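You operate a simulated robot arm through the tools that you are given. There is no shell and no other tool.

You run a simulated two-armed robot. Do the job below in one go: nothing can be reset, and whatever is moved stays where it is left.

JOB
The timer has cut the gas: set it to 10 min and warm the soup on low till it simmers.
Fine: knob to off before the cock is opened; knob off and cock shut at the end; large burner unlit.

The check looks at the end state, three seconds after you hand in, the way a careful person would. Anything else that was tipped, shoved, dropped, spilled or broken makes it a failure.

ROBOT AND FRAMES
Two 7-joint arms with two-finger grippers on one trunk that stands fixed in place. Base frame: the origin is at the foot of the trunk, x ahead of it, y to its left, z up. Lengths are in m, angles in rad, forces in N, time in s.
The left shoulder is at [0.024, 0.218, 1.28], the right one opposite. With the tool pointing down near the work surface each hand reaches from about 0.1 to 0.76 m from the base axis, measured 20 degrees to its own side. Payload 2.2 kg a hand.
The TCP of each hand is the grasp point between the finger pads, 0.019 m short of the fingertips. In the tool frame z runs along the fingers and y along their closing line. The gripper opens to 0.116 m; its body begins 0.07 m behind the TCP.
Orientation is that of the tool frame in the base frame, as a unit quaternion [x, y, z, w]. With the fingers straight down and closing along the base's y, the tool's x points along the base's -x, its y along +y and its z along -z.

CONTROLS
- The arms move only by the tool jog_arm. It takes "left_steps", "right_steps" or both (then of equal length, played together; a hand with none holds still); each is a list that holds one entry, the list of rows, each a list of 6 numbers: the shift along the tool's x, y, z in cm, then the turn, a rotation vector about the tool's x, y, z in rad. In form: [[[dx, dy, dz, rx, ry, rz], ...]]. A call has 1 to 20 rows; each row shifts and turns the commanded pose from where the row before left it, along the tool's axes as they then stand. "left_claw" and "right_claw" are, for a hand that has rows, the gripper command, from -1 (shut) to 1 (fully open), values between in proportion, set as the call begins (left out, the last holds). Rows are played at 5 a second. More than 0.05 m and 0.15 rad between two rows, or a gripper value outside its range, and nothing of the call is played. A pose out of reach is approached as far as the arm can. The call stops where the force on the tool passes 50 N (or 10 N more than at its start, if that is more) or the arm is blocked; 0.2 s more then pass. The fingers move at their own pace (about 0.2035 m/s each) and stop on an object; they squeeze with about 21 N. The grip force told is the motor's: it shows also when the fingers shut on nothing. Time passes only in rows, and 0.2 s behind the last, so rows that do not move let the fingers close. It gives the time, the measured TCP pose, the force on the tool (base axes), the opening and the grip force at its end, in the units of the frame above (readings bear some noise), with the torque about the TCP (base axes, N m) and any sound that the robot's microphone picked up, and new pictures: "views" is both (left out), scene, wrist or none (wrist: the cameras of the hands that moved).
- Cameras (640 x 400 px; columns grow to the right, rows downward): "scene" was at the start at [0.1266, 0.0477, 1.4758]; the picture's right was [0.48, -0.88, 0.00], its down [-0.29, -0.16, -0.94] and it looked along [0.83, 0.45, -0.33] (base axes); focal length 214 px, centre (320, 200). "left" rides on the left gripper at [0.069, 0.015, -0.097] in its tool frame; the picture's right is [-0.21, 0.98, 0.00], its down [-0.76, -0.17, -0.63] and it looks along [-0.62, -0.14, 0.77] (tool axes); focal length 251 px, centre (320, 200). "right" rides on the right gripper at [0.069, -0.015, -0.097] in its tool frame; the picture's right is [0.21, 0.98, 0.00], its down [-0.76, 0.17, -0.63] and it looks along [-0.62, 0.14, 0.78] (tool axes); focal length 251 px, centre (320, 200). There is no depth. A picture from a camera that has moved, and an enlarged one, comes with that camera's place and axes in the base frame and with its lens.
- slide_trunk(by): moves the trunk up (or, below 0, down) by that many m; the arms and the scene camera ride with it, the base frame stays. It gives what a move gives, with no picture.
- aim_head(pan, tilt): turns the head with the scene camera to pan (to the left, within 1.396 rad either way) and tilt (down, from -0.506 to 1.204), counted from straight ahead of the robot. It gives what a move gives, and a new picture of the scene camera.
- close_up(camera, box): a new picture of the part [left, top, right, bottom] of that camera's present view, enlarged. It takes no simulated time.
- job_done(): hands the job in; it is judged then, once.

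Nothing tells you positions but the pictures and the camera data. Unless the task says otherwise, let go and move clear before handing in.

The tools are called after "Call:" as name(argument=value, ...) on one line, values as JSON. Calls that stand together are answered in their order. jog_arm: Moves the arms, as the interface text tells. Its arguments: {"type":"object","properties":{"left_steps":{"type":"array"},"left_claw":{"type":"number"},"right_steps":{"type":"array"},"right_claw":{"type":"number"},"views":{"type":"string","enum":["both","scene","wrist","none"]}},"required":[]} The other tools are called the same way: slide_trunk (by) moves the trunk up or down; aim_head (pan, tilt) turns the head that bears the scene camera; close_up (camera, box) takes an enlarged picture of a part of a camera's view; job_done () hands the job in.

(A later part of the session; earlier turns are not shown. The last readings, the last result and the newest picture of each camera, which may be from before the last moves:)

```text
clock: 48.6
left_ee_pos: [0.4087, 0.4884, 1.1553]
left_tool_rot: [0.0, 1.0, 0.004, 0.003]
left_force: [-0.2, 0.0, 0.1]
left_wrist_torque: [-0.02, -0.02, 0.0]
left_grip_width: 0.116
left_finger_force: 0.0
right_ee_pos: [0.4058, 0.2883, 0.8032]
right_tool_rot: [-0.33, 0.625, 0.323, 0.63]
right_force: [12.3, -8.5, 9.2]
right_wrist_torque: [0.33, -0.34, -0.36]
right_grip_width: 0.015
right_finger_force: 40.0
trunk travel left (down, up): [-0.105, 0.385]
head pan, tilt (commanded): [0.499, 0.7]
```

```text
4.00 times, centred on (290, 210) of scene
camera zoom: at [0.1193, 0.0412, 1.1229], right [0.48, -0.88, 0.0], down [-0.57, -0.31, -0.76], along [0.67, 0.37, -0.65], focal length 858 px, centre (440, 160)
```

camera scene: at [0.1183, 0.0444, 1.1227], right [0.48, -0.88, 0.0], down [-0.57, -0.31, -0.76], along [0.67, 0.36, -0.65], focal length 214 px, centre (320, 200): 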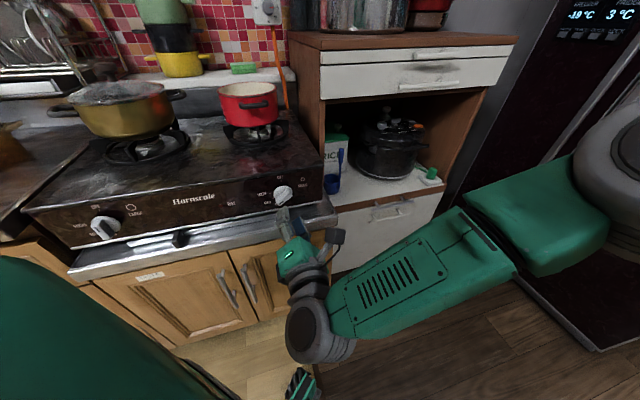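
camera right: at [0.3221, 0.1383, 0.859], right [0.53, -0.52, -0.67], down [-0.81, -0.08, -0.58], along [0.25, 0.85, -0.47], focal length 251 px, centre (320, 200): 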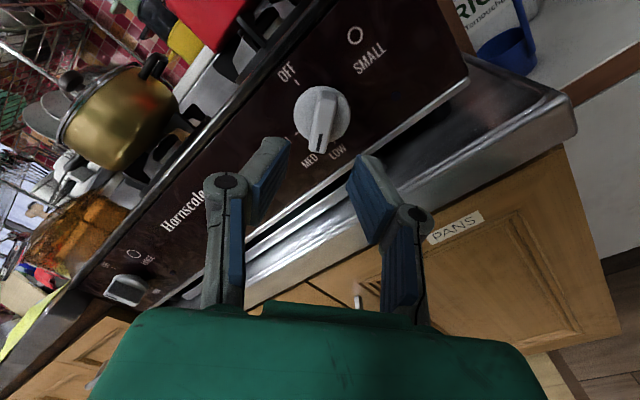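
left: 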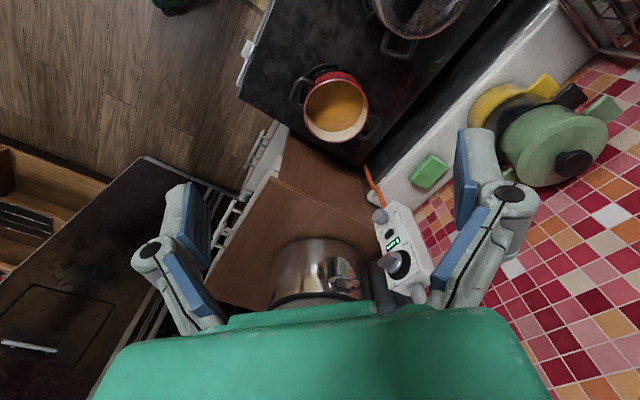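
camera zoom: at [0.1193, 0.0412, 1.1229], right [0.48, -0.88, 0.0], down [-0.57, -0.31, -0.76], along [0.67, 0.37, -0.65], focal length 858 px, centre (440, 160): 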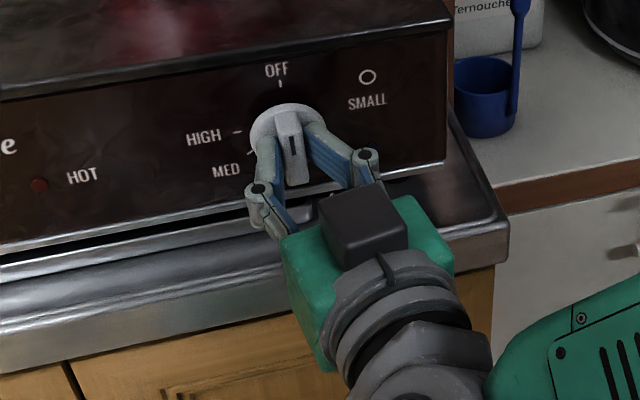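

The pointer now stands vertical at OFF. I open the fingers, back straight off 7 cm and verify.

Call:
jog_arm(right_steps=[[[0, 0, 0, 0, 0, 0], [0, 0, 0, 0, 0, 0], [0, 0, -2.5, 0, 0, 0], [0, 0, -2.5, 0, 0, 0], [0, 0, -2.5, 0, 0, 0], [0, 0, 0, 0, 0, 0]]], right_claw=-0.3)

Call:
close_up(camera="right", box=[240, 40, 400, 180])

Call:
close_up(camera="scene", box=[230, 160, 350, 260])

```text
clock: 50.0
left_ee_pos: [0.4079, 0.4891, 1.1556]
left_tool_rot: [0.001, 1.0, 0.002, 0.002]
left_force: [0.4, 0.1, -0.4]
left_wrist_torque: [0.0, -0.03, 0.01]
left_grip_width: 0.1158
left_finger_force: 0.0
right_ee_pos: [0.3622, 0.2287, 0.8056]
right_tool_rot: [-0.333, 0.624, 0.324, 0.629]
right_force: [-0.2, -0.3, -0.5]
right_wrist_torque: [0.02, 0.0, 0.0]
right_grip_width: 0.0404
right_finger_force: 0.0
trunk travel left (down, up): [-0.105, 0.385]
head pan, tilt (commanded): [0.499, 0.7]
camera scene: at [0.1186, 0.0444, 1.1227], right [0.48, -0.88, 0.0], down [-0.57, -0.31, -0.76], along [0.67, 0.36, -0.65], focal length 214 px, centre (320, 200)
camera right: at [0.3207, 0.1407, 0.7362], right [-0.8, 0.55, -0.23], down [-0.51, -0.42, 0.75], along [0.32, 0.72, 0.62], focal length 251 px, centre (320, 200)
```

scene: 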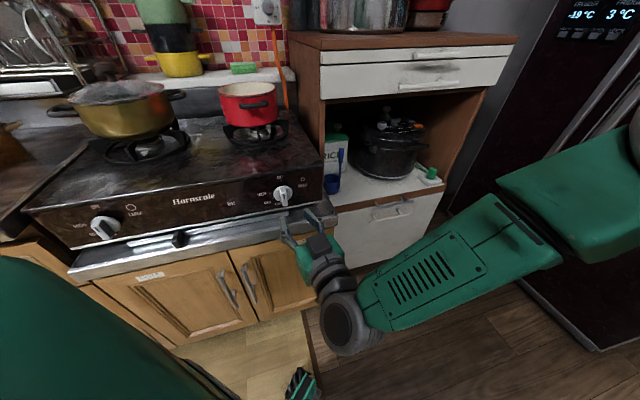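
right: 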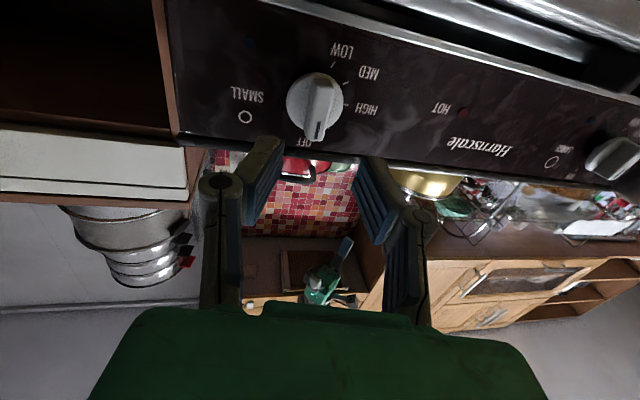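

```text
2.86 times, centred on (320, 110) of right
camera zoom: at [0.3207, 0.1407, 0.7362], right [-0.8, 0.55, -0.23], down [-0.51, -0.42, 0.75], along [0.32, 0.72, 0.62], focal length 718 px, centre (320, 457)
```

zoom: 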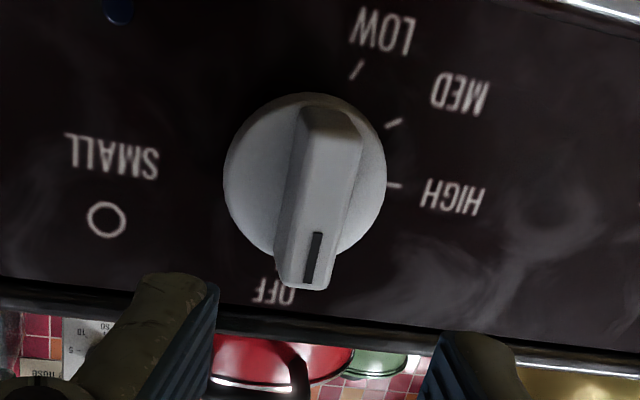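

```text
4.00 times, centred on (290, 210) of scene
camera zoom: at [0.1186, 0.0444, 1.1227], right [0.48, -0.88, 0.0], down [-0.57, -0.31, -0.76], along [0.67, 0.36, -0.65], focal length 858 px, centre (440, 160)
```

zoom: 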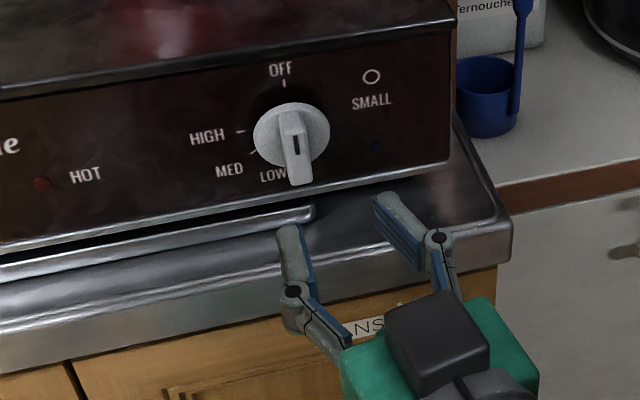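

The knob reads OFF, standing upright under the OFF mark. Let me zoom in more to confirm alignment before going to the timer.

Call:
close_up(camera="scene", box=[265, 170, 310, 210])

Call:
close_up(camera="right", box=[280, 60, 370, 150])

```text
10.00 times, centred on (288, 190) of scene
camera zoom: at [0.1186, 0.0444, 1.1227], right [0.48, -0.88, 0.0], down [-0.57, -0.31, -0.76], along [0.67, 0.36, -0.65], focal length 2145 px, centre (645, 300)
```

zoom: 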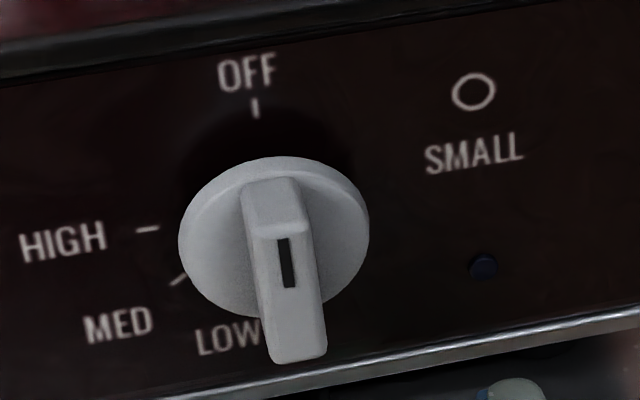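

```text
4.44 times, centred on (325, 105) of right
camera zoom: at [0.3207, 0.1407, 0.7362], right [-0.8, 0.55, -0.23], down [-0.51, -0.42, 0.75], along [0.32, 0.72, 0.62], focal length 1118 px, centre (298, 622)
```

zoom: 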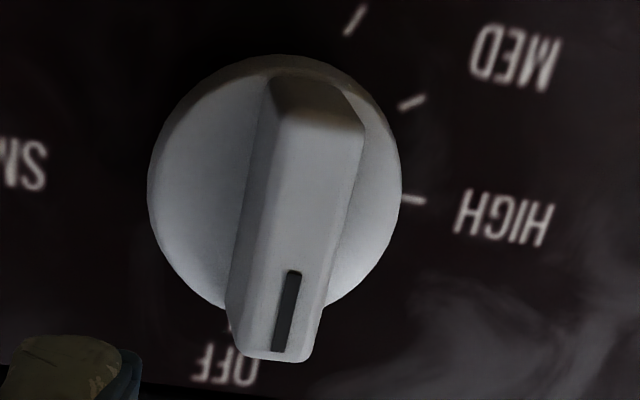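

OFF confirmed within about a degree. Next is the timer with the left arm: I move the right hand away to my right, then raise the trunk 0.2 m.

Call:
jog_arm(right_steps=[[[0, -4.6, -1.2, 0, 0, 0], [0, -4.6, -1.2, 0, 0, 0], [0, -4.6, -0.8, 0, 0, 0], [0, -4.6, -0.8, 0, 0, 0], [0, -4.6, -0.8, 0, 0, 0], [0, 0, 0, 0, 0, 0]]], views="scene")

Call:
slide_trunk(by=0.2)

Call:
aim_head(pan=0.6, tilt=0.25)

```text
clock: 51.4
left_ee_pos: [0.4079, 0.4903, 1.1539]
left_tool_rot: [0.0, 1.0, 0.003, 0.003]
left_force: [0.1, 1.1, -0.2]
left_wrist_torque: [-0.01, 0.0, -0.01]
left_grip_width: 0.1159
left_finger_force: 0.0
right_ee_pos: [0.5249, 0.0557, 0.803]
right_tool_rot: [-0.333, 0.624, 0.324, 0.628]
right_force: [-0.4, 0.8, 0.1]
right_wrist_torque: [-0.01, -0.01, -0.02]
right_grip_width: 0.0405
right_finger_force: 0.0
trunk travel left (down, up): [-0.105, 0.385]
head pan, tilt (commanded): [0.499, 0.7]
camera scene: at [0.1188, 0.0425, 1.1227], right [0.48, -0.88, 0.0], down [-0.57, -0.31, -0.76], along [0.67, 0.37, -0.65], focal length 214 px, centre (320, 200)
```

scene: 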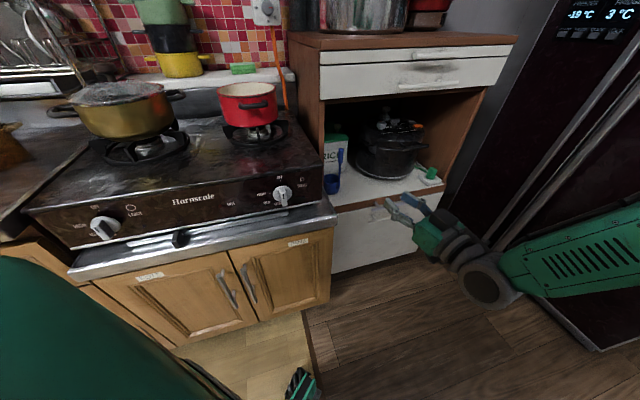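

```text
clock: 53.6
left_ee_pos: [0.408, 0.4899, 1.3536]
left_tool_rot: [0.0, 1.0, 0.003, 0.002]
left_force: [0.2, 0.0, -0.8]
left_wrist_torque: [-0.02, -0.02, 0.02]
left_grip_width: 0.1158
left_finger_force: 0.0
right_ee_pos: [0.5256, 0.0565, 1.0035]
right_tool_rot: [-0.332, 0.625, 0.323, 0.629]
right_force: [-0.4, -0.4, -0.5]
right_wrist_torque: [0.03, -0.03, 0.04]
right_grip_width: 0.0409
right_finger_force: 0.0
trunk travel left (down, up): [-0.305, 0.185]
head pan, tilt (commanded): [0.499, 0.7]
```

```text
clock: 54.5
left_ee_pos: [0.4078, 0.489, 1.354]
left_tool_rot: [0.0, 1.0, 0.003, 0.003]
left_force: [-1.0, 0.0, 0.0]
left_wrist_torque: [0.0, 0.01, -0.01]
left_grip_width: 0.1159
left_finger_force: 0.0
right_ee_pos: [0.5258, 0.0581, 1.0038]
right_tool_rot: [-0.332, 0.624, 0.323, 0.629]
right_force: [-0.4, 0.5, 0.0]
right_wrist_torque: [0.0, -0.02, -0.02]
right_grip_width: 0.0408
right_finger_force: 0.1
trunk travel left (down, up): [-0.305, 0.185]
head pan, tilt (commanded): [0.6, 0.25]
camera scene: at [0.1224, 0.0553, 1.3634], right [0.57, -0.82, 0.0], down [-0.21, -0.14, -0.97], along [0.8, 0.55, -0.25], focal length 214 px, centre (320, 200)
```

scene: 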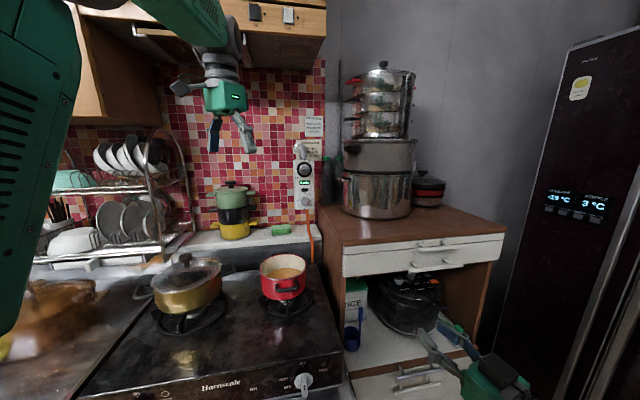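

The timer box is clear ahead of the left hand. I yaw the left tool toward the wall and begin pitching it up to horizontal.

Call:
jog_arm(left_steps=[[[0, 0, 0.5, 0, 0, -0.131], [0, 0, 0.5, 0, 0, -0.131], [0, 0, 0.5, 0, 0, -0.131], [0, 0, 0.5, 0, 0, -0.131], [0, 0, 0.5, 0, 0, -0.131], [0, 0, 0.5, 0, 0, -0.131], [0, 0, 0, 0, -0.1428, 0], [-1.0, 0, 0, 0, -0.1428, 0], [-1.0, 0, 0, 0, -0.1428, 0], [-1.0, 0, 0, 0, -0.1428, 0], [-1.0, 0, 1.0, 0, -0.1428, 0]]], left_claw=0.2)

```text
clock: 56.9
left_ee_pos: [0.4389, 0.5213, 1.3298]
left_tool_rot: [-0.359, 0.864, 0.135, 0.326]
left_force: [-0.1, -0.1, -0.2]
left_wrist_torque: [-0.02, 0.03, 0.03]
left_grip_width: 0.0695
left_finger_force: 0.0
right_ee_pos: [0.5247, 0.056, 1.0036]
right_tool_rot: [-0.332, 0.624, 0.324, 0.629]
right_force: [-0.1, 0.1, 0.1]
right_wrist_torque: [-0.01, -0.03, 0.0]
right_grip_width: 0.0409
right_finger_force: 0.1
trunk travel left (down, up): [-0.305, 0.185]
head pan, tilt (commanded): [0.6, 0.25]
camera scene: at [0.1227, 0.0533, 1.369], right [0.56, -0.83, 0.0], down [-0.16, -0.11, -0.98], along [0.81, 0.55, -0.19], focal length 214 px, centre (320, 200)
camera left: at [0.3443, 0.449, 1.3568], right [-0.58, 0.8, 0.14], down [0.22, -0.01, 0.97], along [0.78, 0.6, -0.17], focal length 251 px, centre (320, 200)
```

scene: 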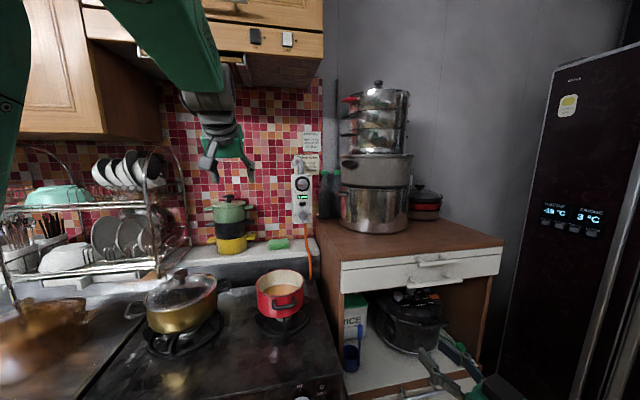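
left: 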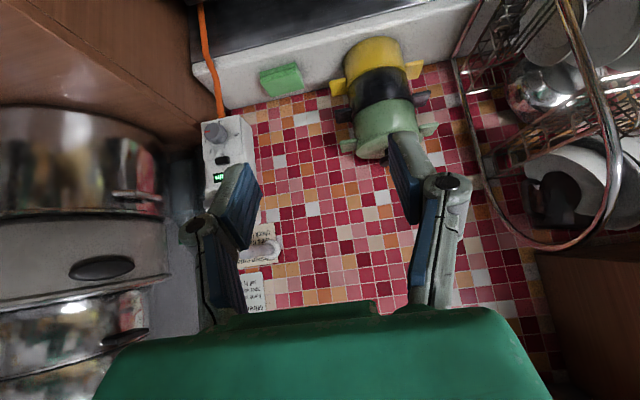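

The left hand is half pitched with the timer in view. I finish the pitch to horizontal while moving forward and to the right, in front of the timer box.

Call:
jog_arm(left_steps=[[[-0.9, -2.0, 0.8, 0, -0.1428, 0], [-0.8, -2.0, 0.9, 0, -0.1428, 0], [-0.65, -2.0, 1.0, 0, -0.1428, 0], [-0.5, -2.0, 1.1, 0, -0.1428, 0], [-0.35, -2.0, 1.15, 0, -0.1428, 0], [-0.2, -2.0, 1.2, 0, -0.1428, 0], [0, 0, 0, 0, 0, 0]]], left_claw=0.2)

```text
clock: 58.5
left_ee_pos: [0.5416, 0.5014, 1.3266]
left_tool_rot: [-0.305, 0.699, 0.271, 0.588]
left_force: [-0.5, -0.2, 0.0]
left_wrist_torque: [0.01, -0.02, -0.02]
left_grip_width: 0.0696
left_finger_force: 0.1
left hand out of reach, approached as far as the arm can: row 4, 5
right_ee_pos: [0.5243, 0.0574, 1.0046]
right_tool_rot: [-0.332, 0.624, 0.322, 0.629]
right_force: [-0.6, 0.7, 1.2]
right_wrist_torque: [-0.01, 0.0, -0.03]
right_grip_width: 0.0405
right_finger_force: 0.1
trunk travel left (down, up): [-0.305, 0.185]
head pan, tilt (commanded): [0.6, 0.25]
camera scene: at [0.1216, 0.0562, 1.3636], right [0.57, -0.82, 0.0], down [-0.21, -0.14, -0.97], along [0.8, 0.55, -0.25], focal length 214 px, centre (320, 200)
camera left: at [0.4571, 0.4324, 1.2735], right [-0.7, 0.68, 0.23], down [-0.2, -0.5, 0.85], along [0.69, 0.55, 0.48], focal length 251 px, centre (320, 200)
```

scene: 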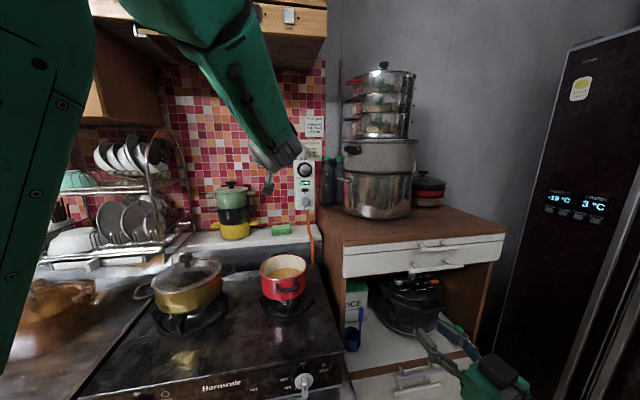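
left: 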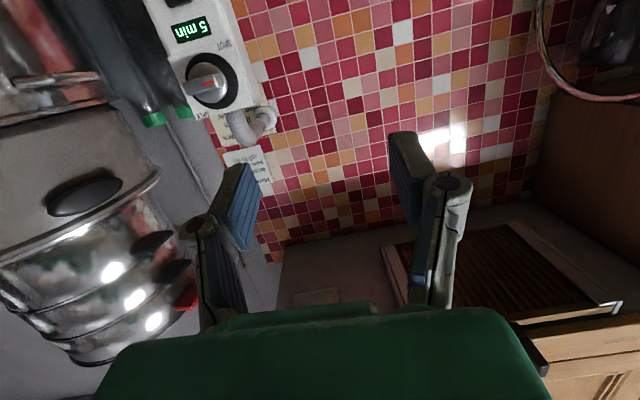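

The tool is nearly horizontal; the timer display and cock are visible upside-down. I lower the left hand toward the dial's height and square up the tool.

Call:
jog_arm(left_steps=[[[3.33, -2.12, 1.31, 0, 0, 0], [3.33, -2.12, 1.31, 0, 0, 0], [3.33, -2.12, 1.31, 0, 0, 0], [3.33, -2.12, 1.31, 0, 0, 0], [3.33, -2.12, 1.31, 0, 0, 0], [0, 0, 0, 0.0276, -0.082, -0.008], [0, 0, 0, 0.0276, -0.082, -0.008], [0, 0, 0, 0, 0, 0]]], left_claw=0.2)

```text
clock: 60.3
left_ee_pos: [0.6417, 0.4609, 1.1455]
left_tool_rot: [-0.271, 0.653, 0.271, 0.653]
left_force: [-0.7, -0.3, 0.3]
left_wrist_torque: [0.01, 0.03, 0.01]
left_grip_width: 0.0698
left_finger_force: 0.1
right_ee_pos: [0.5253, 0.0565, 1.0037]
right_tool_rot: [-0.333, 0.624, 0.323, 0.629]
right_force: [0.4, -0.3, -0.7]
right_wrist_torque: [0.04, 0.01, -0.04]
right_grip_width: 0.0408
right_finger_force: 0.1
trunk travel left (down, up): [-0.305, 0.185]
head pan, tilt (commanded): [0.6, 0.25]
camera scene: at [0.1234, 0.0546, 1.3635], right [0.57, -0.82, 0.0], down [-0.21, -0.14, -0.97], along [0.8, 0.55, -0.25], focal length 214 px, centre (320, 200)
camera left: at [0.5617, 0.4039, 1.0773], right [-0.69, 0.69, 0.21], down [-0.33, -0.56, 0.76], along [0.64, 0.45, 0.62], focal length 251 px, centre (320, 200)
```

scene: 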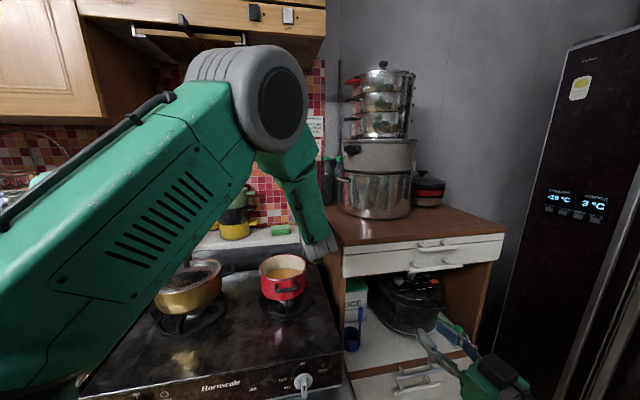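
left: 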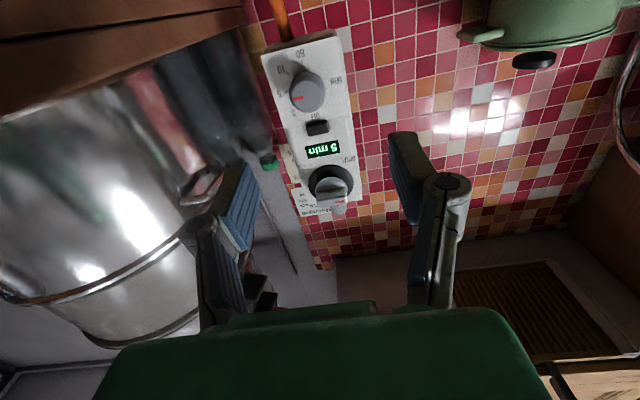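

The left tool is now square to the wall, 15 cm in front of the timer. I zoom in on the dial, button and cock.

Call:
close_up(camera="left", box=[240, 30, 380, 230])

Call:
close_up(camera="left", box=[265, 40, 355, 130])

Call:
close_up(camera="left", box=[285, 125, 375, 215])

```text
2.00 times, centred on (310, 130) of left
camera zoom: at [0.5617, 0.4039, 1.0773], right [-0.69, 0.69, 0.21], down [-0.33, -0.56, 0.76], along [0.64, 0.45, 0.62], focal length 503 px, centre (340, 340)
```

zoom: 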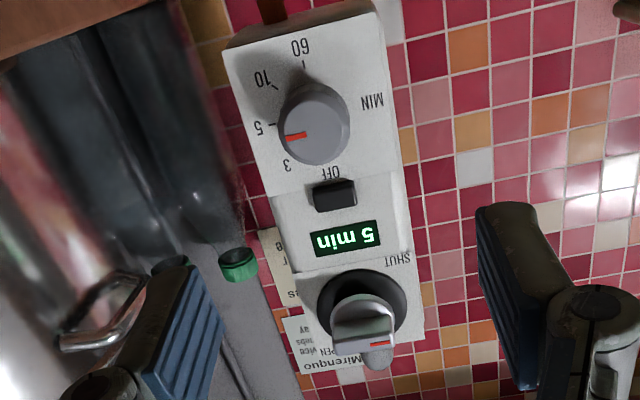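

```text
4.44 times, centred on (310, 85) of left
camera zoom: at [0.5617, 0.4039, 1.0773], right [-0.69, 0.69, 0.21], down [-0.33, -0.56, 0.76], along [0.64, 0.45, 0.62], focal length 1118 px, centre (364, 711)
```

zoom: 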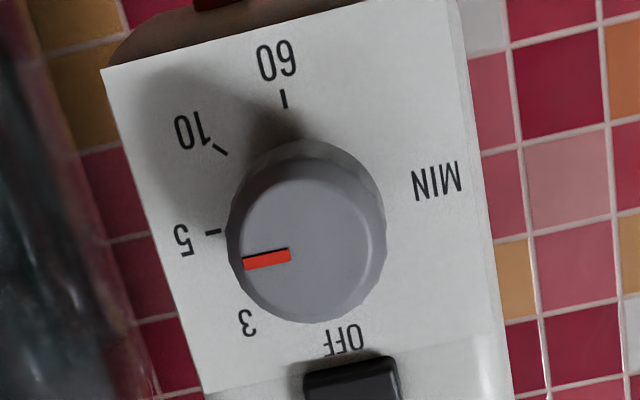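

```text
4.44 times, centred on (330, 170) of left
camera zoom: at [0.5617, 0.4039, 1.0773], right [-0.69, 0.69, 0.21], down [-0.33, -0.56, 0.76], along [0.64, 0.45, 0.62], focal length 1118 px, centre (276, 333)
```

zoom: 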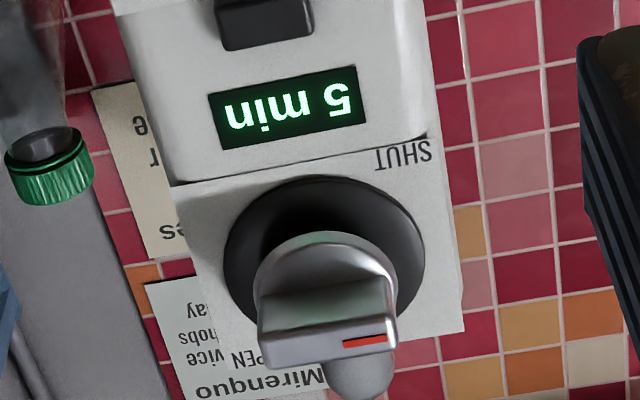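

The dial's red mark points at 5; 10 lies 45° further clockwise. I centre on the dial and advance to 4–5 cm from it with the fingers 5 cm apart.

Call:
jog_arm(left_steps=[[[0, -1.1, 3.0, 0, 0, 0], [0, 0, 3.5, 0, 0, 0], [0, 0, 3.0, 0, 0, 0], [0, 0, 0, 0, 0, 0]]], left_claw=-0.14, views="wrist")

Call:
close_up(camera="left", box=[220, 20, 420, 180])

```text
clock: 61.3
left_ee_pos: [0.717, 0.524, 1.1465]
left_tool_rot: [-0.27, 0.654, 0.271, 0.652]
left_force: [-0.1, 0.2, 0.7]
left_wrist_torque: [0.0, 0.01, 0.01]
left_grip_width: 0.0498
left_finger_force: 0.1
right_ee_pos: [0.5253, 0.0557, 1.0037]
right_tool_rot: [-0.332, 0.624, 0.323, 0.63]
right_force: [-1.0, -0.4, -1.1]
right_wrist_torque: [0.0, 0.0, -0.02]
right_grip_width: 0.0405
right_finger_force: 0.0
trunk travel left (down, up): [-0.305, 0.185]
head pan, tilt (commanded): [0.6, 0.25]
camera left: at [0.6359, 0.4648, 1.0777], right [-0.69, 0.69, 0.22], down [-0.33, -0.56, 0.76], along [0.64, 0.45, 0.62], focal length 251 px, centre (320, 200)
```

left: 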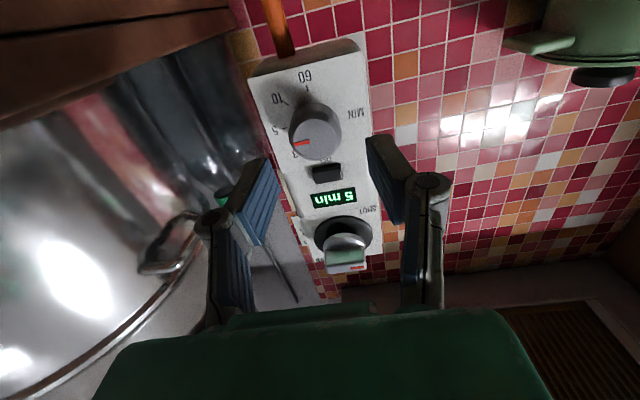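

```text
2.50 times, centred on (320, 100) of left
camera zoom: at [0.6359, 0.4648, 1.0777], right [-0.69, 0.69, 0.22], down [-0.33, -0.56, 0.76], along [0.64, 0.45, 0.62], focal length 629 px, centre (320, 450)
```

zoom: 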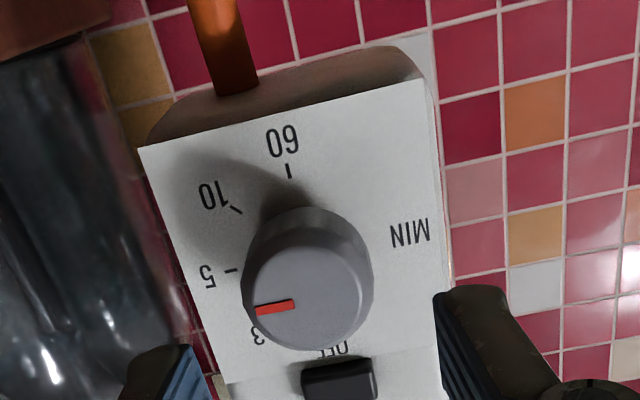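

The dial centre is at u=0.139, z=1.146 with its front at w≈0.929. I shift 2.5 mm and advance 4.3 cm around it.

Call:
jog_arm(left_steps=[[[0, -0.25, 1.5, 0, 0, 0], [0, 0, 1.5, 0, 0, 0], [0, 0, 1.3, 0, 0, 0], [0, 0, 0, 0, 0, 0]]], left_claw=-0.14, views="none")

Call:
close_up(camera="left", box=[200, 20, 440, 220])

```text
clock: 62.3
left_ee_pos: [0.75, 0.5471, 1.1475]
left_tool_rot: [-0.27, 0.655, 0.27, 0.652]
left_force: [-0.9, 1.1, 0.6]
left_wrist_torque: [-0.01, 0.02, -0.03]
left_grip_width: 0.0496
left_finger_force: 0.1
right_ee_pos: [0.5263, 0.0552, 1.0044]
right_tool_rot: [-0.332, 0.624, 0.324, 0.629]
right_force: [-0.6, -0.5, -0.8]
right_wrist_torque: [-0.01, -0.04, -0.01]
right_grip_width: 0.0406
right_finger_force: 0.0
trunk travel left (down, up): [-0.305, 0.185]
head pan, tilt (commanded): [0.6, 0.25]
```

```text
2.00 times, centred on (320, 120) of left
camera zoom: at [0.6699, 0.4905, 1.0791], right [-0.69, 0.69, 0.22], down [-0.33, -0.56, 0.76], along [0.65, 0.45, 0.62], focal length 503 px, centre (320, 360)
```

zoom: 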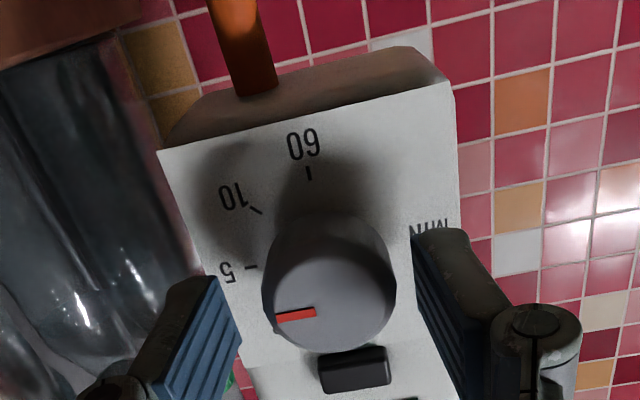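

The dial is nearly centred between the fingers. I nudge 3 mm left and 5 mm forward, then close on it.

Call:
jog_arm(left_steps=[[[0, 0.3, 0.5, 0, 0, 0], [0, 0, 0, 0, 0, 0]]], left_claw=-0.14, views="none")

Call:
jog_arm(left_steps=[[[0, 0, 0, 0, 0, 0], [0, 0, 0, 0, 0, 0], [0, 0, 0, 0, 0, 0]]], left_claw=-1, views="none")

Call:
close_up(camera="left", box=[200, 20, 440, 220])

```text
clock: 62.9
left_ee_pos: [0.7522, 0.5562, 1.1474]
left_tool_rot: [-0.271, 0.654, 0.271, 0.652]
left_force: [-0.1, -0.2, -0.4]
left_wrist_torque: [0.01, 0.0, 0.01]
left_grip_width: 0.05
left_finger_force: 0.1
right_ee_pos: [0.5261, 0.0572, 1.0031]
right_tool_rot: [-0.332, 0.624, 0.324, 0.629]
right_force: [-0.3, -0.4, -0.2]
right_wrist_torque: [0.02, 0.01, 0.02]
right_grip_width: 0.0405
right_finger_force: 0.1
trunk travel left (down, up): [-0.305, 0.185]
head pan, tilt (commanded): [0.6, 0.25]
```

```text
clock: 63.7
left_ee_pos: [0.7527, 0.5551, 1.1474]
left_tool_rot: [-0.27, 0.654, 0.27, 0.653]
left_force: [4.4, -1.5, -0.2]
left_wrist_torque: [0.01, -0.01, -0.14]
left_grip_width: 0.034
left_finger_force: 45.1
right_ee_pos: [0.5252, 0.0565, 1.0033]
right_tool_rot: [-0.331, 0.625, 0.324, 0.629]
right_force: [1.2, 0.1, 0.6]
right_wrist_torque: [0.02, -0.01, 0.03]
right_grip_width: 0.0404
right_finger_force: 0.1
trunk travel left (down, up): [-0.305, 0.185]
head pan, tilt (commanded): [0.6, 0.25]
```

```text
2.00 times, centred on (320, 120) of left
camera zoom: at [0.672, 0.4967, 1.0793], right [-0.69, 0.69, 0.22], down [-0.33, -0.56, 0.76], along [0.65, 0.45, 0.62], focal length 503 px, centre (320, 360)
```

zoom: 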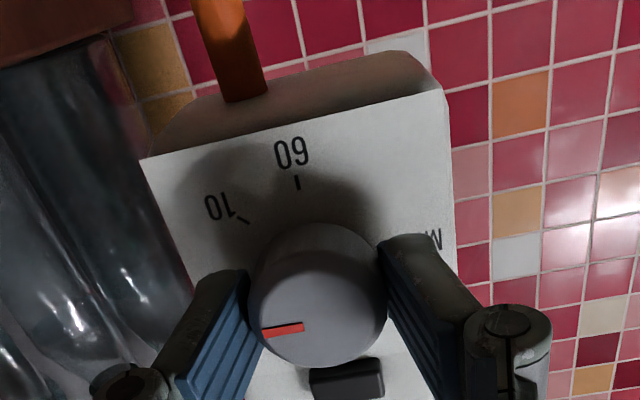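

Gripped the dial (34 mm) with hardly any side force. I turn it clockwise about 26° first and look at the display.

Call:
jog_arm(left_steps=[[[0, 0, 0, 0, 0, 0.1], [0, 0, 0, 0, 0, 0.1], [0, 0, 0, 0, 0, 0.1], [0, 0, 0, 0, 0, 0.1], [0, 0, 0, 0, 0, 0.1], [0, 0, 0, 0, 0, 0]]], left_claw=-1, views="none")

Call:
close_up(camera="left", box=[200, 20, 440, 220])

Call:
close_up(camera="scene", box=[270, 120, 350, 250])

```text
clock: 65.1
left_ee_pos: [0.7526, 0.5546, 1.1463]
left_tool_rot: [-0.099, 0.7, 0.424, 0.566]
left_force: [19.6, 0.7, 7.4]
left_wrist_torque: [0.01, -0.03, -0.26]
left_grip_width: 0.0342
left_finger_force: 44.9
right_ee_pos: [0.5269, 0.0563, 1.0034]
right_tool_rot: [-0.332, 0.624, 0.324, 0.628]
right_force: [-0.2, -0.4, -0.1]
right_wrist_torque: [-0.04, 0.01, -0.01]
right_grip_width: 0.0407
right_finger_force: 0.0
trunk travel left (down, up): [-0.305, 0.185]
head pan, tilt (commanded): [0.6, 0.25]
```

```text
2.00 times, centred on (320, 120) of left
camera zoom: at [0.6507, 0.5181, 1.0947], right [-0.53, 0.53, 0.66], down [-0.09, -0.81, 0.58], along [0.84, 0.25, 0.48], focal length 503 px, centre (320, 360)
```

zoom: 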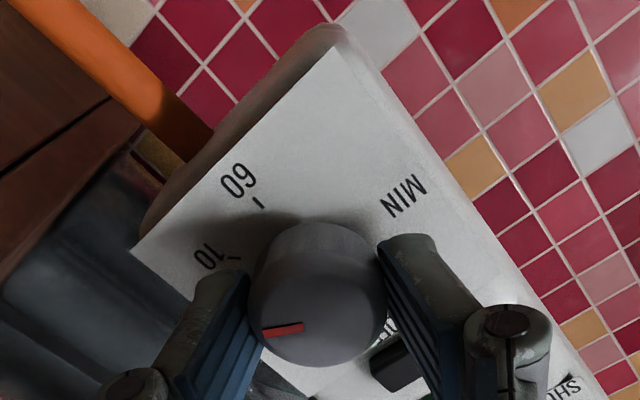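

```text
3.08 times, centred on (310, 185) of scene
camera zoom: at [0.1276, 0.0539, 1.3632], right [0.57, -0.82, 0.0], down [-0.21, -0.14, -0.97], along [0.8, 0.55, -0.25], focal length 660 px, centre (351, 246)
```

zoom: 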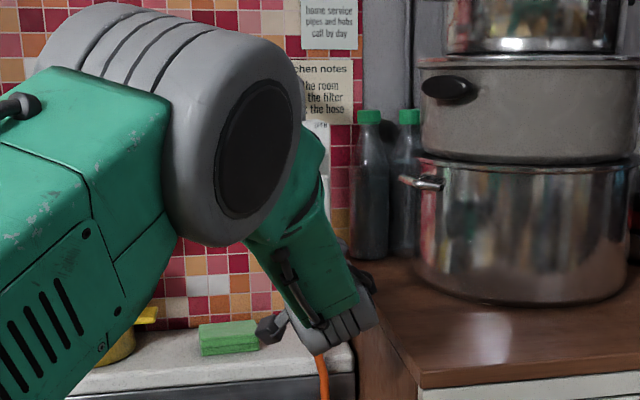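

The dial follows. I turn the remaining ~17° to reach the 10 tick and then check alignment.

Call:
jog_arm(left_steps=[[[0, 0, 0, 0, 0, 0.1], [0, 0, 0, 0, 0, 0.1], [0, 0, 0, 0, 0, 0.085], [0, 0, 0, 0, 0, 0]]], left_claw=-1, views="none")

Call:
close_up(camera="left", box=[200, 20, 440, 220])

```text
clock: 66.1
left_ee_pos: [0.7541, 0.5522, 1.1464]
left_tool_rot: [0.001, 0.708, 0.5, 0.499]
left_force: [21.9, -0.6, 10.1]
left_wrist_torque: [0.01, -0.04, -0.18]
left_grip_width: 0.0344
left_finger_force: 45.5
right_ee_pos: [0.5257, 0.0555, 1.0035]
right_tool_rot: [-0.332, 0.624, 0.325, 0.628]
right_force: [0.3, 0.1, 0.2]
right_wrist_torque: [-0.02, 0.04, -0.01]
right_grip_width: 0.0404
right_finger_force: 0.0
trunk travel left (down, up): [-0.305, 0.185]
head pan, tilt (commanded): [0.6, 0.25]
```

```text
2.00 times, centred on (320, 120) of left
camera zoom: at [0.6418, 0.5269, 1.1096], right [-0.38, 0.38, 0.84], down [0.01, -0.91, 0.42], along [0.93, 0.17, 0.34], focal length 503 px, centre (320, 360)
```

zoom: 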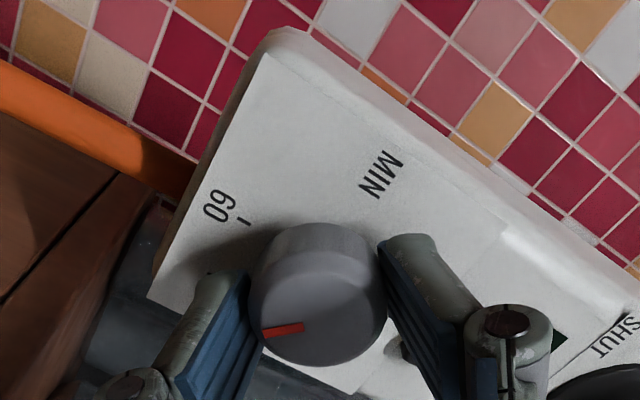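

Turned 45° in total. I release and back straight off to read the display.

Call:
jog_arm(left_steps=[[[0, 0, 0, 0, 0, 0], [0, 0, 0, 0, 0, 0], [0, 0, -2.0, 0, 0, 0], [0, 0, -3.0, 0, 0, 0], [0, 0, -3.5, 0, 0, 0], [0, 0, -3.5, 0, 0, 0], [0, 0, 0, 0, 0, 0]]], left_claw=-0.14, views="wrist")

Call:
close_up(camera="left", box=[240, 30, 440, 230])

```text
clock: 67.7
left_ee_pos: [0.6677, 0.4713, 1.1467]
left_tool_rot: [0.001, 0.708, 0.499, 0.5]
left_force: [0.3, -1.3, -0.4]
left_wrist_torque: [0.0, 0.0, -0.03]
left_grip_width: 0.0498
left_finger_force: 0.2
right_ee_pos: [0.5265, 0.0567, 1.0049]
right_tool_rot: [-0.332, 0.624, 0.324, 0.628]
right_force: [0.3, 0.4, -0.7]
right_wrist_torque: [-0.03, 0.01, 0.03]
right_grip_width: 0.0406
right_finger_force: 0.0
trunk travel left (down, up): [-0.305, 0.185]
head pan, tilt (commanded): [0.6, 0.25]
camera left: at [0.5558, 0.4437, 1.1101], right [-0.38, 0.38, 0.84], down [0.01, -0.91, 0.42], along [0.93, 0.17, 0.34], focal length 251 px, centre (320, 200)
```

left: 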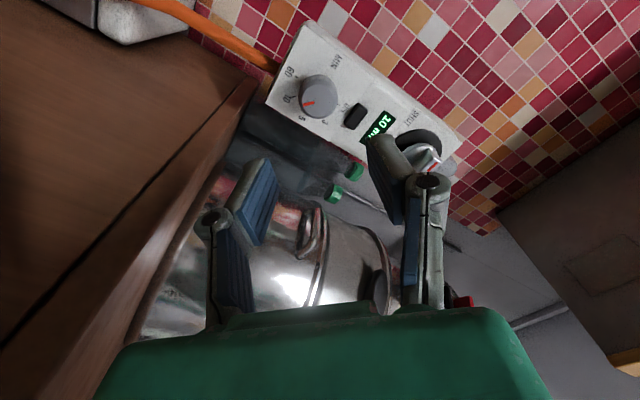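

```text
2.00 times, centred on (340, 130) of left
camera zoom: at [0.5558, 0.4437, 1.1101], right [-0.38, 0.38, 0.84], down [0.01, -0.91, 0.42], along [0.93, 0.17, 0.34], focal length 503 px, centre (280, 340)
```

zoom: 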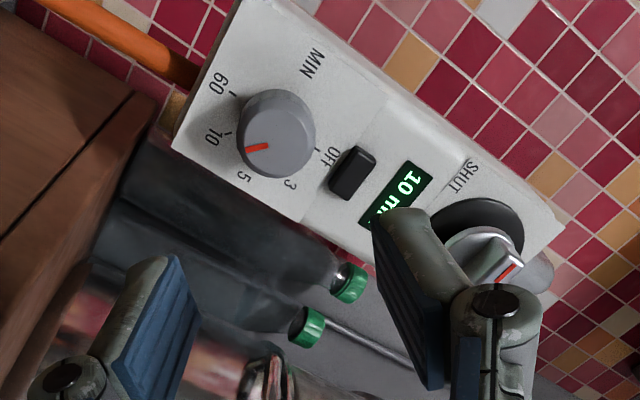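

The display now reads 10 min. Next the cock: I raise the left hand to its height and roll the fingers to close vertically on its horizontal bar.

Call:
jog_arm(left_steps=[[[-2.85, 2.85, 0, 0, 0, 0], [-2.85, 2.85, 0, 0, 0, 0], [-2.85, 2.85, 0, 0, 0, 0], [0, 0, 0, 0, 0, -0.147], [0, 0, 0, 0, 0, -0.147], [0, 0, 0, 0, 0, -0.147], [0, 0, 0, 0, 0, -0.147], [0, 0, 0, 0, 0, -0.147], [0, 0, 0, 0, 0, -0.147], [0, 0, 0, 0, 0, -0.147], [0, 0, 0, 0, 0, -0.147], [0, 0, 0, 0, 0, -0.147], [0, 0, 0, 0, 0, -0.147], [0, 0, 0, 0, 0, -0.147], [0, 0, 0, 0, 0, -0.147], [0, 0, 0, 0, 0, -0.147], [0, 0, 0, 0, 0, -0.147], [0, 0, 0, 0, 0, -0.147], [0, 0, 0, 0, 0, -0.147]]], left_claw=-0.14)

```text
clock: 71.7
left_ee_pos: [0.6636, 0.4725, 1.2939]
left_tool_rot: [0.659, -0.28, 0.262, -0.647]
left_force: [0.3, 0.2, 0.3]
left_wrist_torque: [0.01, 0.02, 0.03]
left_grip_width: 0.0499
left_finger_force: 0.1
left hand out of reach, approached as far as the arm can: row 19
right_ee_pos: [0.5244, 0.0576, 1.0056]
right_tool_rot: [-0.332, 0.624, 0.324, 0.629]
right_force: [0.0, 0.8, 0.8]
right_wrist_torque: [0.03, -0.01, -0.02]
right_grip_width: 0.0403
right_finger_force: 0.0
trunk travel left (down, up): [-0.305, 0.185]
head pan, tilt (commanded): [0.6, 0.25]
camera scene: at [0.1225, 0.0573, 1.3635], right [0.57, -0.82, 0.0], down [-0.21, -0.14, -0.97], along [0.8, 0.55, -0.25], focal length 214 px, centre (320, 200)
camera left: at [0.6425, 0.3555, 1.2811], right [-0.18, 0.15, -0.97], down [-0.98, 0.09, 0.19], along [0.12, 0.98, 0.13], focal length 251 px, centre (320, 200)
```

scene: 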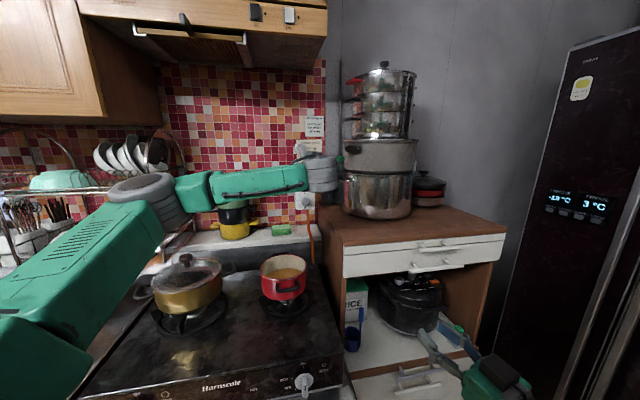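
left: 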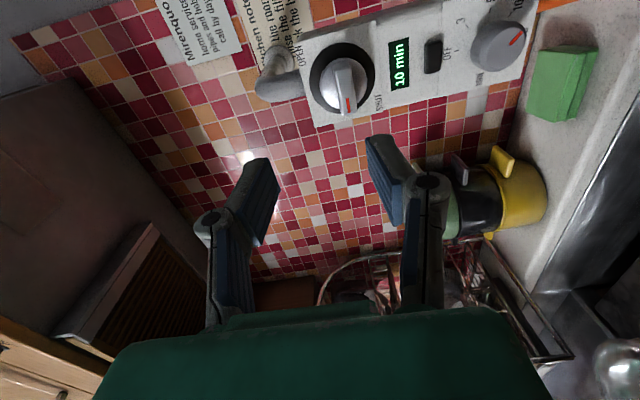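

The left hand reached the rolled pose and now faces the cock from slightly above. I zoom in to locate its axis.

Call:
close_up(camera="left", box=[270, 20, 430, 140])

```text
3.33 times, centred on (350, 80) of left
camera zoom: at [0.6425, 0.3555, 1.2811], right [-0.18, 0.15, -0.97], down [-0.98, 0.09, 0.19], along [0.12, 0.98, 0.13], focal length 838 px, centre (220, 600)
```

zoom: 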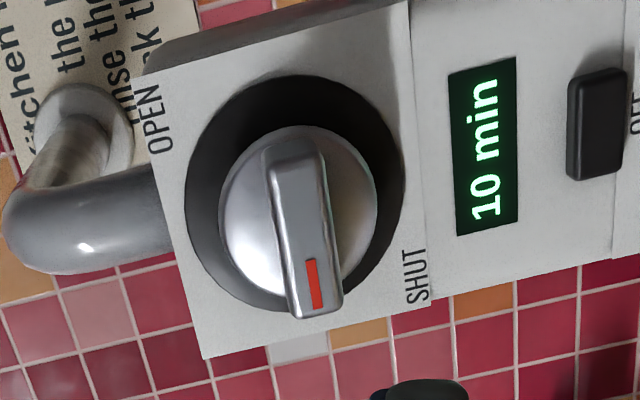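

The cock's bar is exactly horizontal pointing left (SHUT), with its axis near u=0.143, z=1.269. I line up and approach to about 6 cm.

Call:
jog_arm(left_steps=[[[0.4, 1.25, 0, 0.0254, 0, 0], [0.4, 1.25, 2.0, 0, 0, 0], [0, 0, 2.0, 0, 0, 0], [0, 0, 2.0, 0, 0, 0], [0, 0, 0, 0, 0, 0]]], left_claw=-0.3, views="wrist")

Call:
close_up(camera="left", box=[240, 30, 400, 150])

```text
clock: 72.9
left_ee_pos: [0.7097, 0.5126, 1.2863]
left_tool_rot: [0.659, -0.283, 0.26, -0.646]
left_force: [0.0, -0.3, 0.0]
left_wrist_torque: [0.01, -0.02, -0.01]
left_grip_width: 0.0408
left_finger_force: 0.0
left hand out of reach, approached as far as the arm can: row 1, 2
right_ee_pos: [0.5251, 0.056, 1.0048]
right_tool_rot: [-0.332, 0.624, 0.324, 0.628]
right_force: [1.0, 0.3, 0.3]
right_wrist_torque: [0.03, -0.03, 0.01]
right_grip_width: 0.0406
right_finger_force: 0.0
trunk travel left (down, up): [-0.305, 0.185]
head pan, tilt (commanded): [0.6, 0.25]
camera left: at [0.6869, 0.3942, 1.2729], right [-0.19, 0.15, -0.97], down [-0.97, 0.09, 0.2], along [0.12, 0.98, 0.13], focal length 251 px, centre (320, 200)
```

left: 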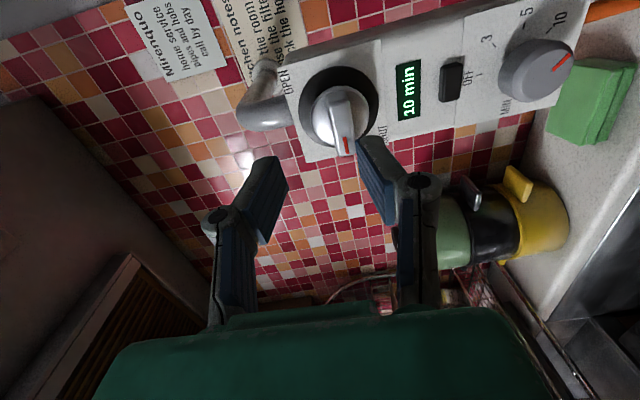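

```text
3.33 times, centred on (320, 90) of left
camera zoom: at [0.6869, 0.3942, 1.2729], right [-0.19, 0.15, -0.97], down [-0.97, 0.09, 0.2], along [0.12, 0.98, 0.13], focal length 838 px, centre (320, 567)
```

zoom: 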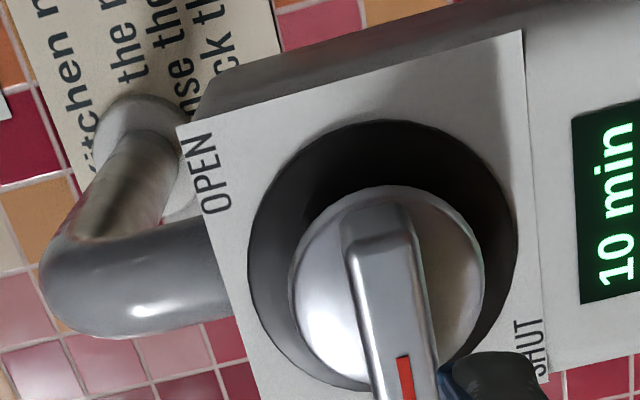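

The wrist's roll limit keeps the hand about 1.7 cm high here. Rolling back 15° clockwise frees it; the fingers can still straddle the bar, so I do that and centre on the axis.

Call:
jog_arm(left_steps=[[[0, 0, 0, 0, 0, 0.13], [0, 0, 0, 0, 0, 0.13], [0.3, 0.8, 0, 0.028, 0, 0], [0.3, 0.8, 0, 0, 0, 0], [0, 0, 0, 0, 0, 0]]], left_claw=-0.3, views="wrist")

Call:
close_up(camera="left", box=[240, 30, 400, 150])

```text
clock: 74.1
left_ee_pos: [0.7109, 0.5108, 1.2667]
left_tool_rot: [-0.606, 0.362, -0.182, 0.685]
left_force: [-0.3, 0.3, -0.1]
left_wrist_torque: [0.01, 0.03, 0.02]
left_grip_width: 0.0405
left_finger_force: 0.1
right_ee_pos: [0.5248, 0.0561, 1.0038]
right_tool_rot: [-0.333, 0.624, 0.324, 0.629]
right_force: [1.9, -0.4, -0.3]
right_wrist_torque: [0.02, -0.03, -0.01]
right_grip_width: 0.0404
right_finger_force: 0.1
trunk travel left (down, up): [-0.305, 0.185]
head pan, tilt (commanded): [0.6, 0.25]
camera left: at [0.6836, 0.3991, 1.2344], right [-0.33, 0.34, -0.88], down [-0.93, 0.04, 0.37], along [0.16, 0.94, 0.3], focal length 251 px, centre (320, 200)
```

left: 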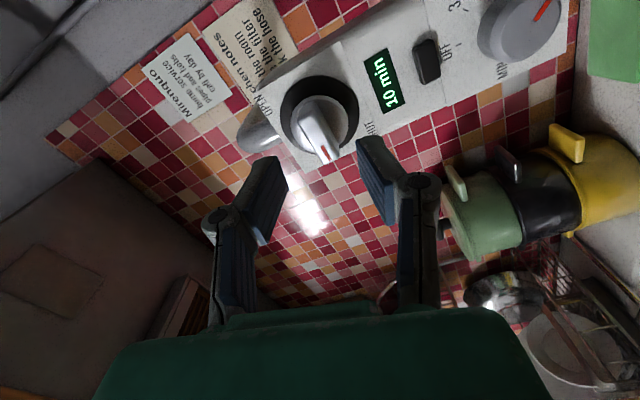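

```text
3.33 times, centred on (320, 90) of left
camera zoom: at [0.6836, 0.3991, 1.2344], right [-0.33, 0.34, -0.88], down [-0.93, 0.04, 0.37], along [0.16, 0.94, 0.3], focal length 838 px, centre (320, 567)
```

zoom: 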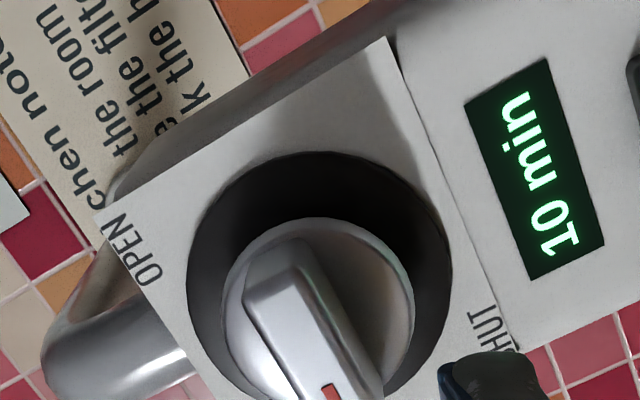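

Now exactly on the cock's axis. I advance 4.5 cm with the fingers straddling the bar.

Call:
jog_arm(left_steps=[[[0, 0, 1.5, 0, 0, 0], [0, 0, 1.5, 0, 0, 0], [0, 0, 1.5, 0, 0, 0], [0, 0, 0, 0, 0, 0]]], left_claw=-0.3, views="none")

Call:
close_up(camera="left", box=[220, 40, 420, 220])

Call:
close_up(camera="scene", box=[250, 110, 370, 220])

```text
clock: 75.1
left_ee_pos: [0.7441, 0.5436, 1.2685]
left_tool_rot: [-0.606, 0.361, -0.183, 0.685]
left_force: [0.1, 0.1, 0.4]
left_wrist_torque: [-0.03, -0.02, -0.01]
left_grip_width: 0.0405
left_finger_force: 0.1
right_ee_pos: [0.5258, 0.0571, 1.0037]
right_tool_rot: [-0.332, 0.624, 0.323, 0.629]
right_force: [-0.4, 0.3, 0.6]
right_wrist_torque: [0.04, 0.0, 0.04]
right_grip_width: 0.0405
right_finger_force: 0.1
trunk travel left (down, up): [-0.305, 0.185]
head pan, tilt (commanded): [0.6, 0.25]
```

```text
2.22 times, centred on (320, 130) of left
camera zoom: at [0.7171, 0.4316, 1.2353], right [-0.33, 0.34, -0.88], down [-0.93, 0.04, 0.37], along [0.16, 0.94, 0.3], focal length 559 px, centre (320, 356)
```

zoom: 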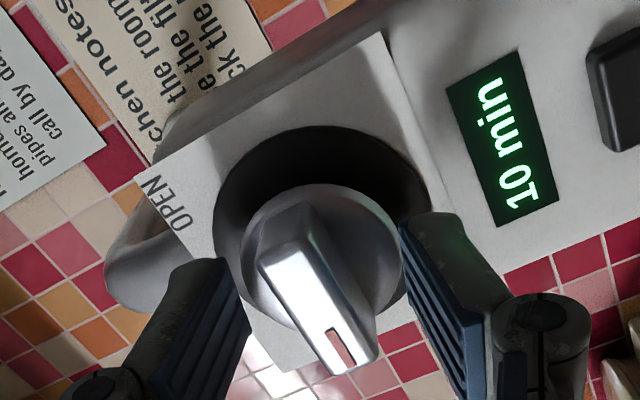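

```text
3.64 times, centred on (310, 165) of scene
camera zoom: at [0.1235, 0.0565, 1.3634], right [0.57, -0.82, 0.0], down [-0.21, -0.14, -0.97], along [0.8, 0.55, -0.25], focal length 780 px, centre (356, 327)
```

zoom: 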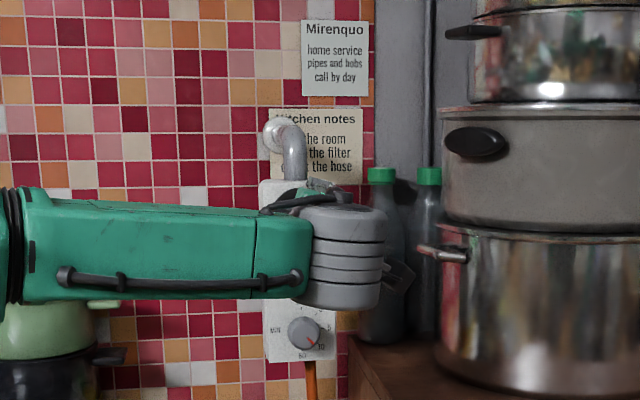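

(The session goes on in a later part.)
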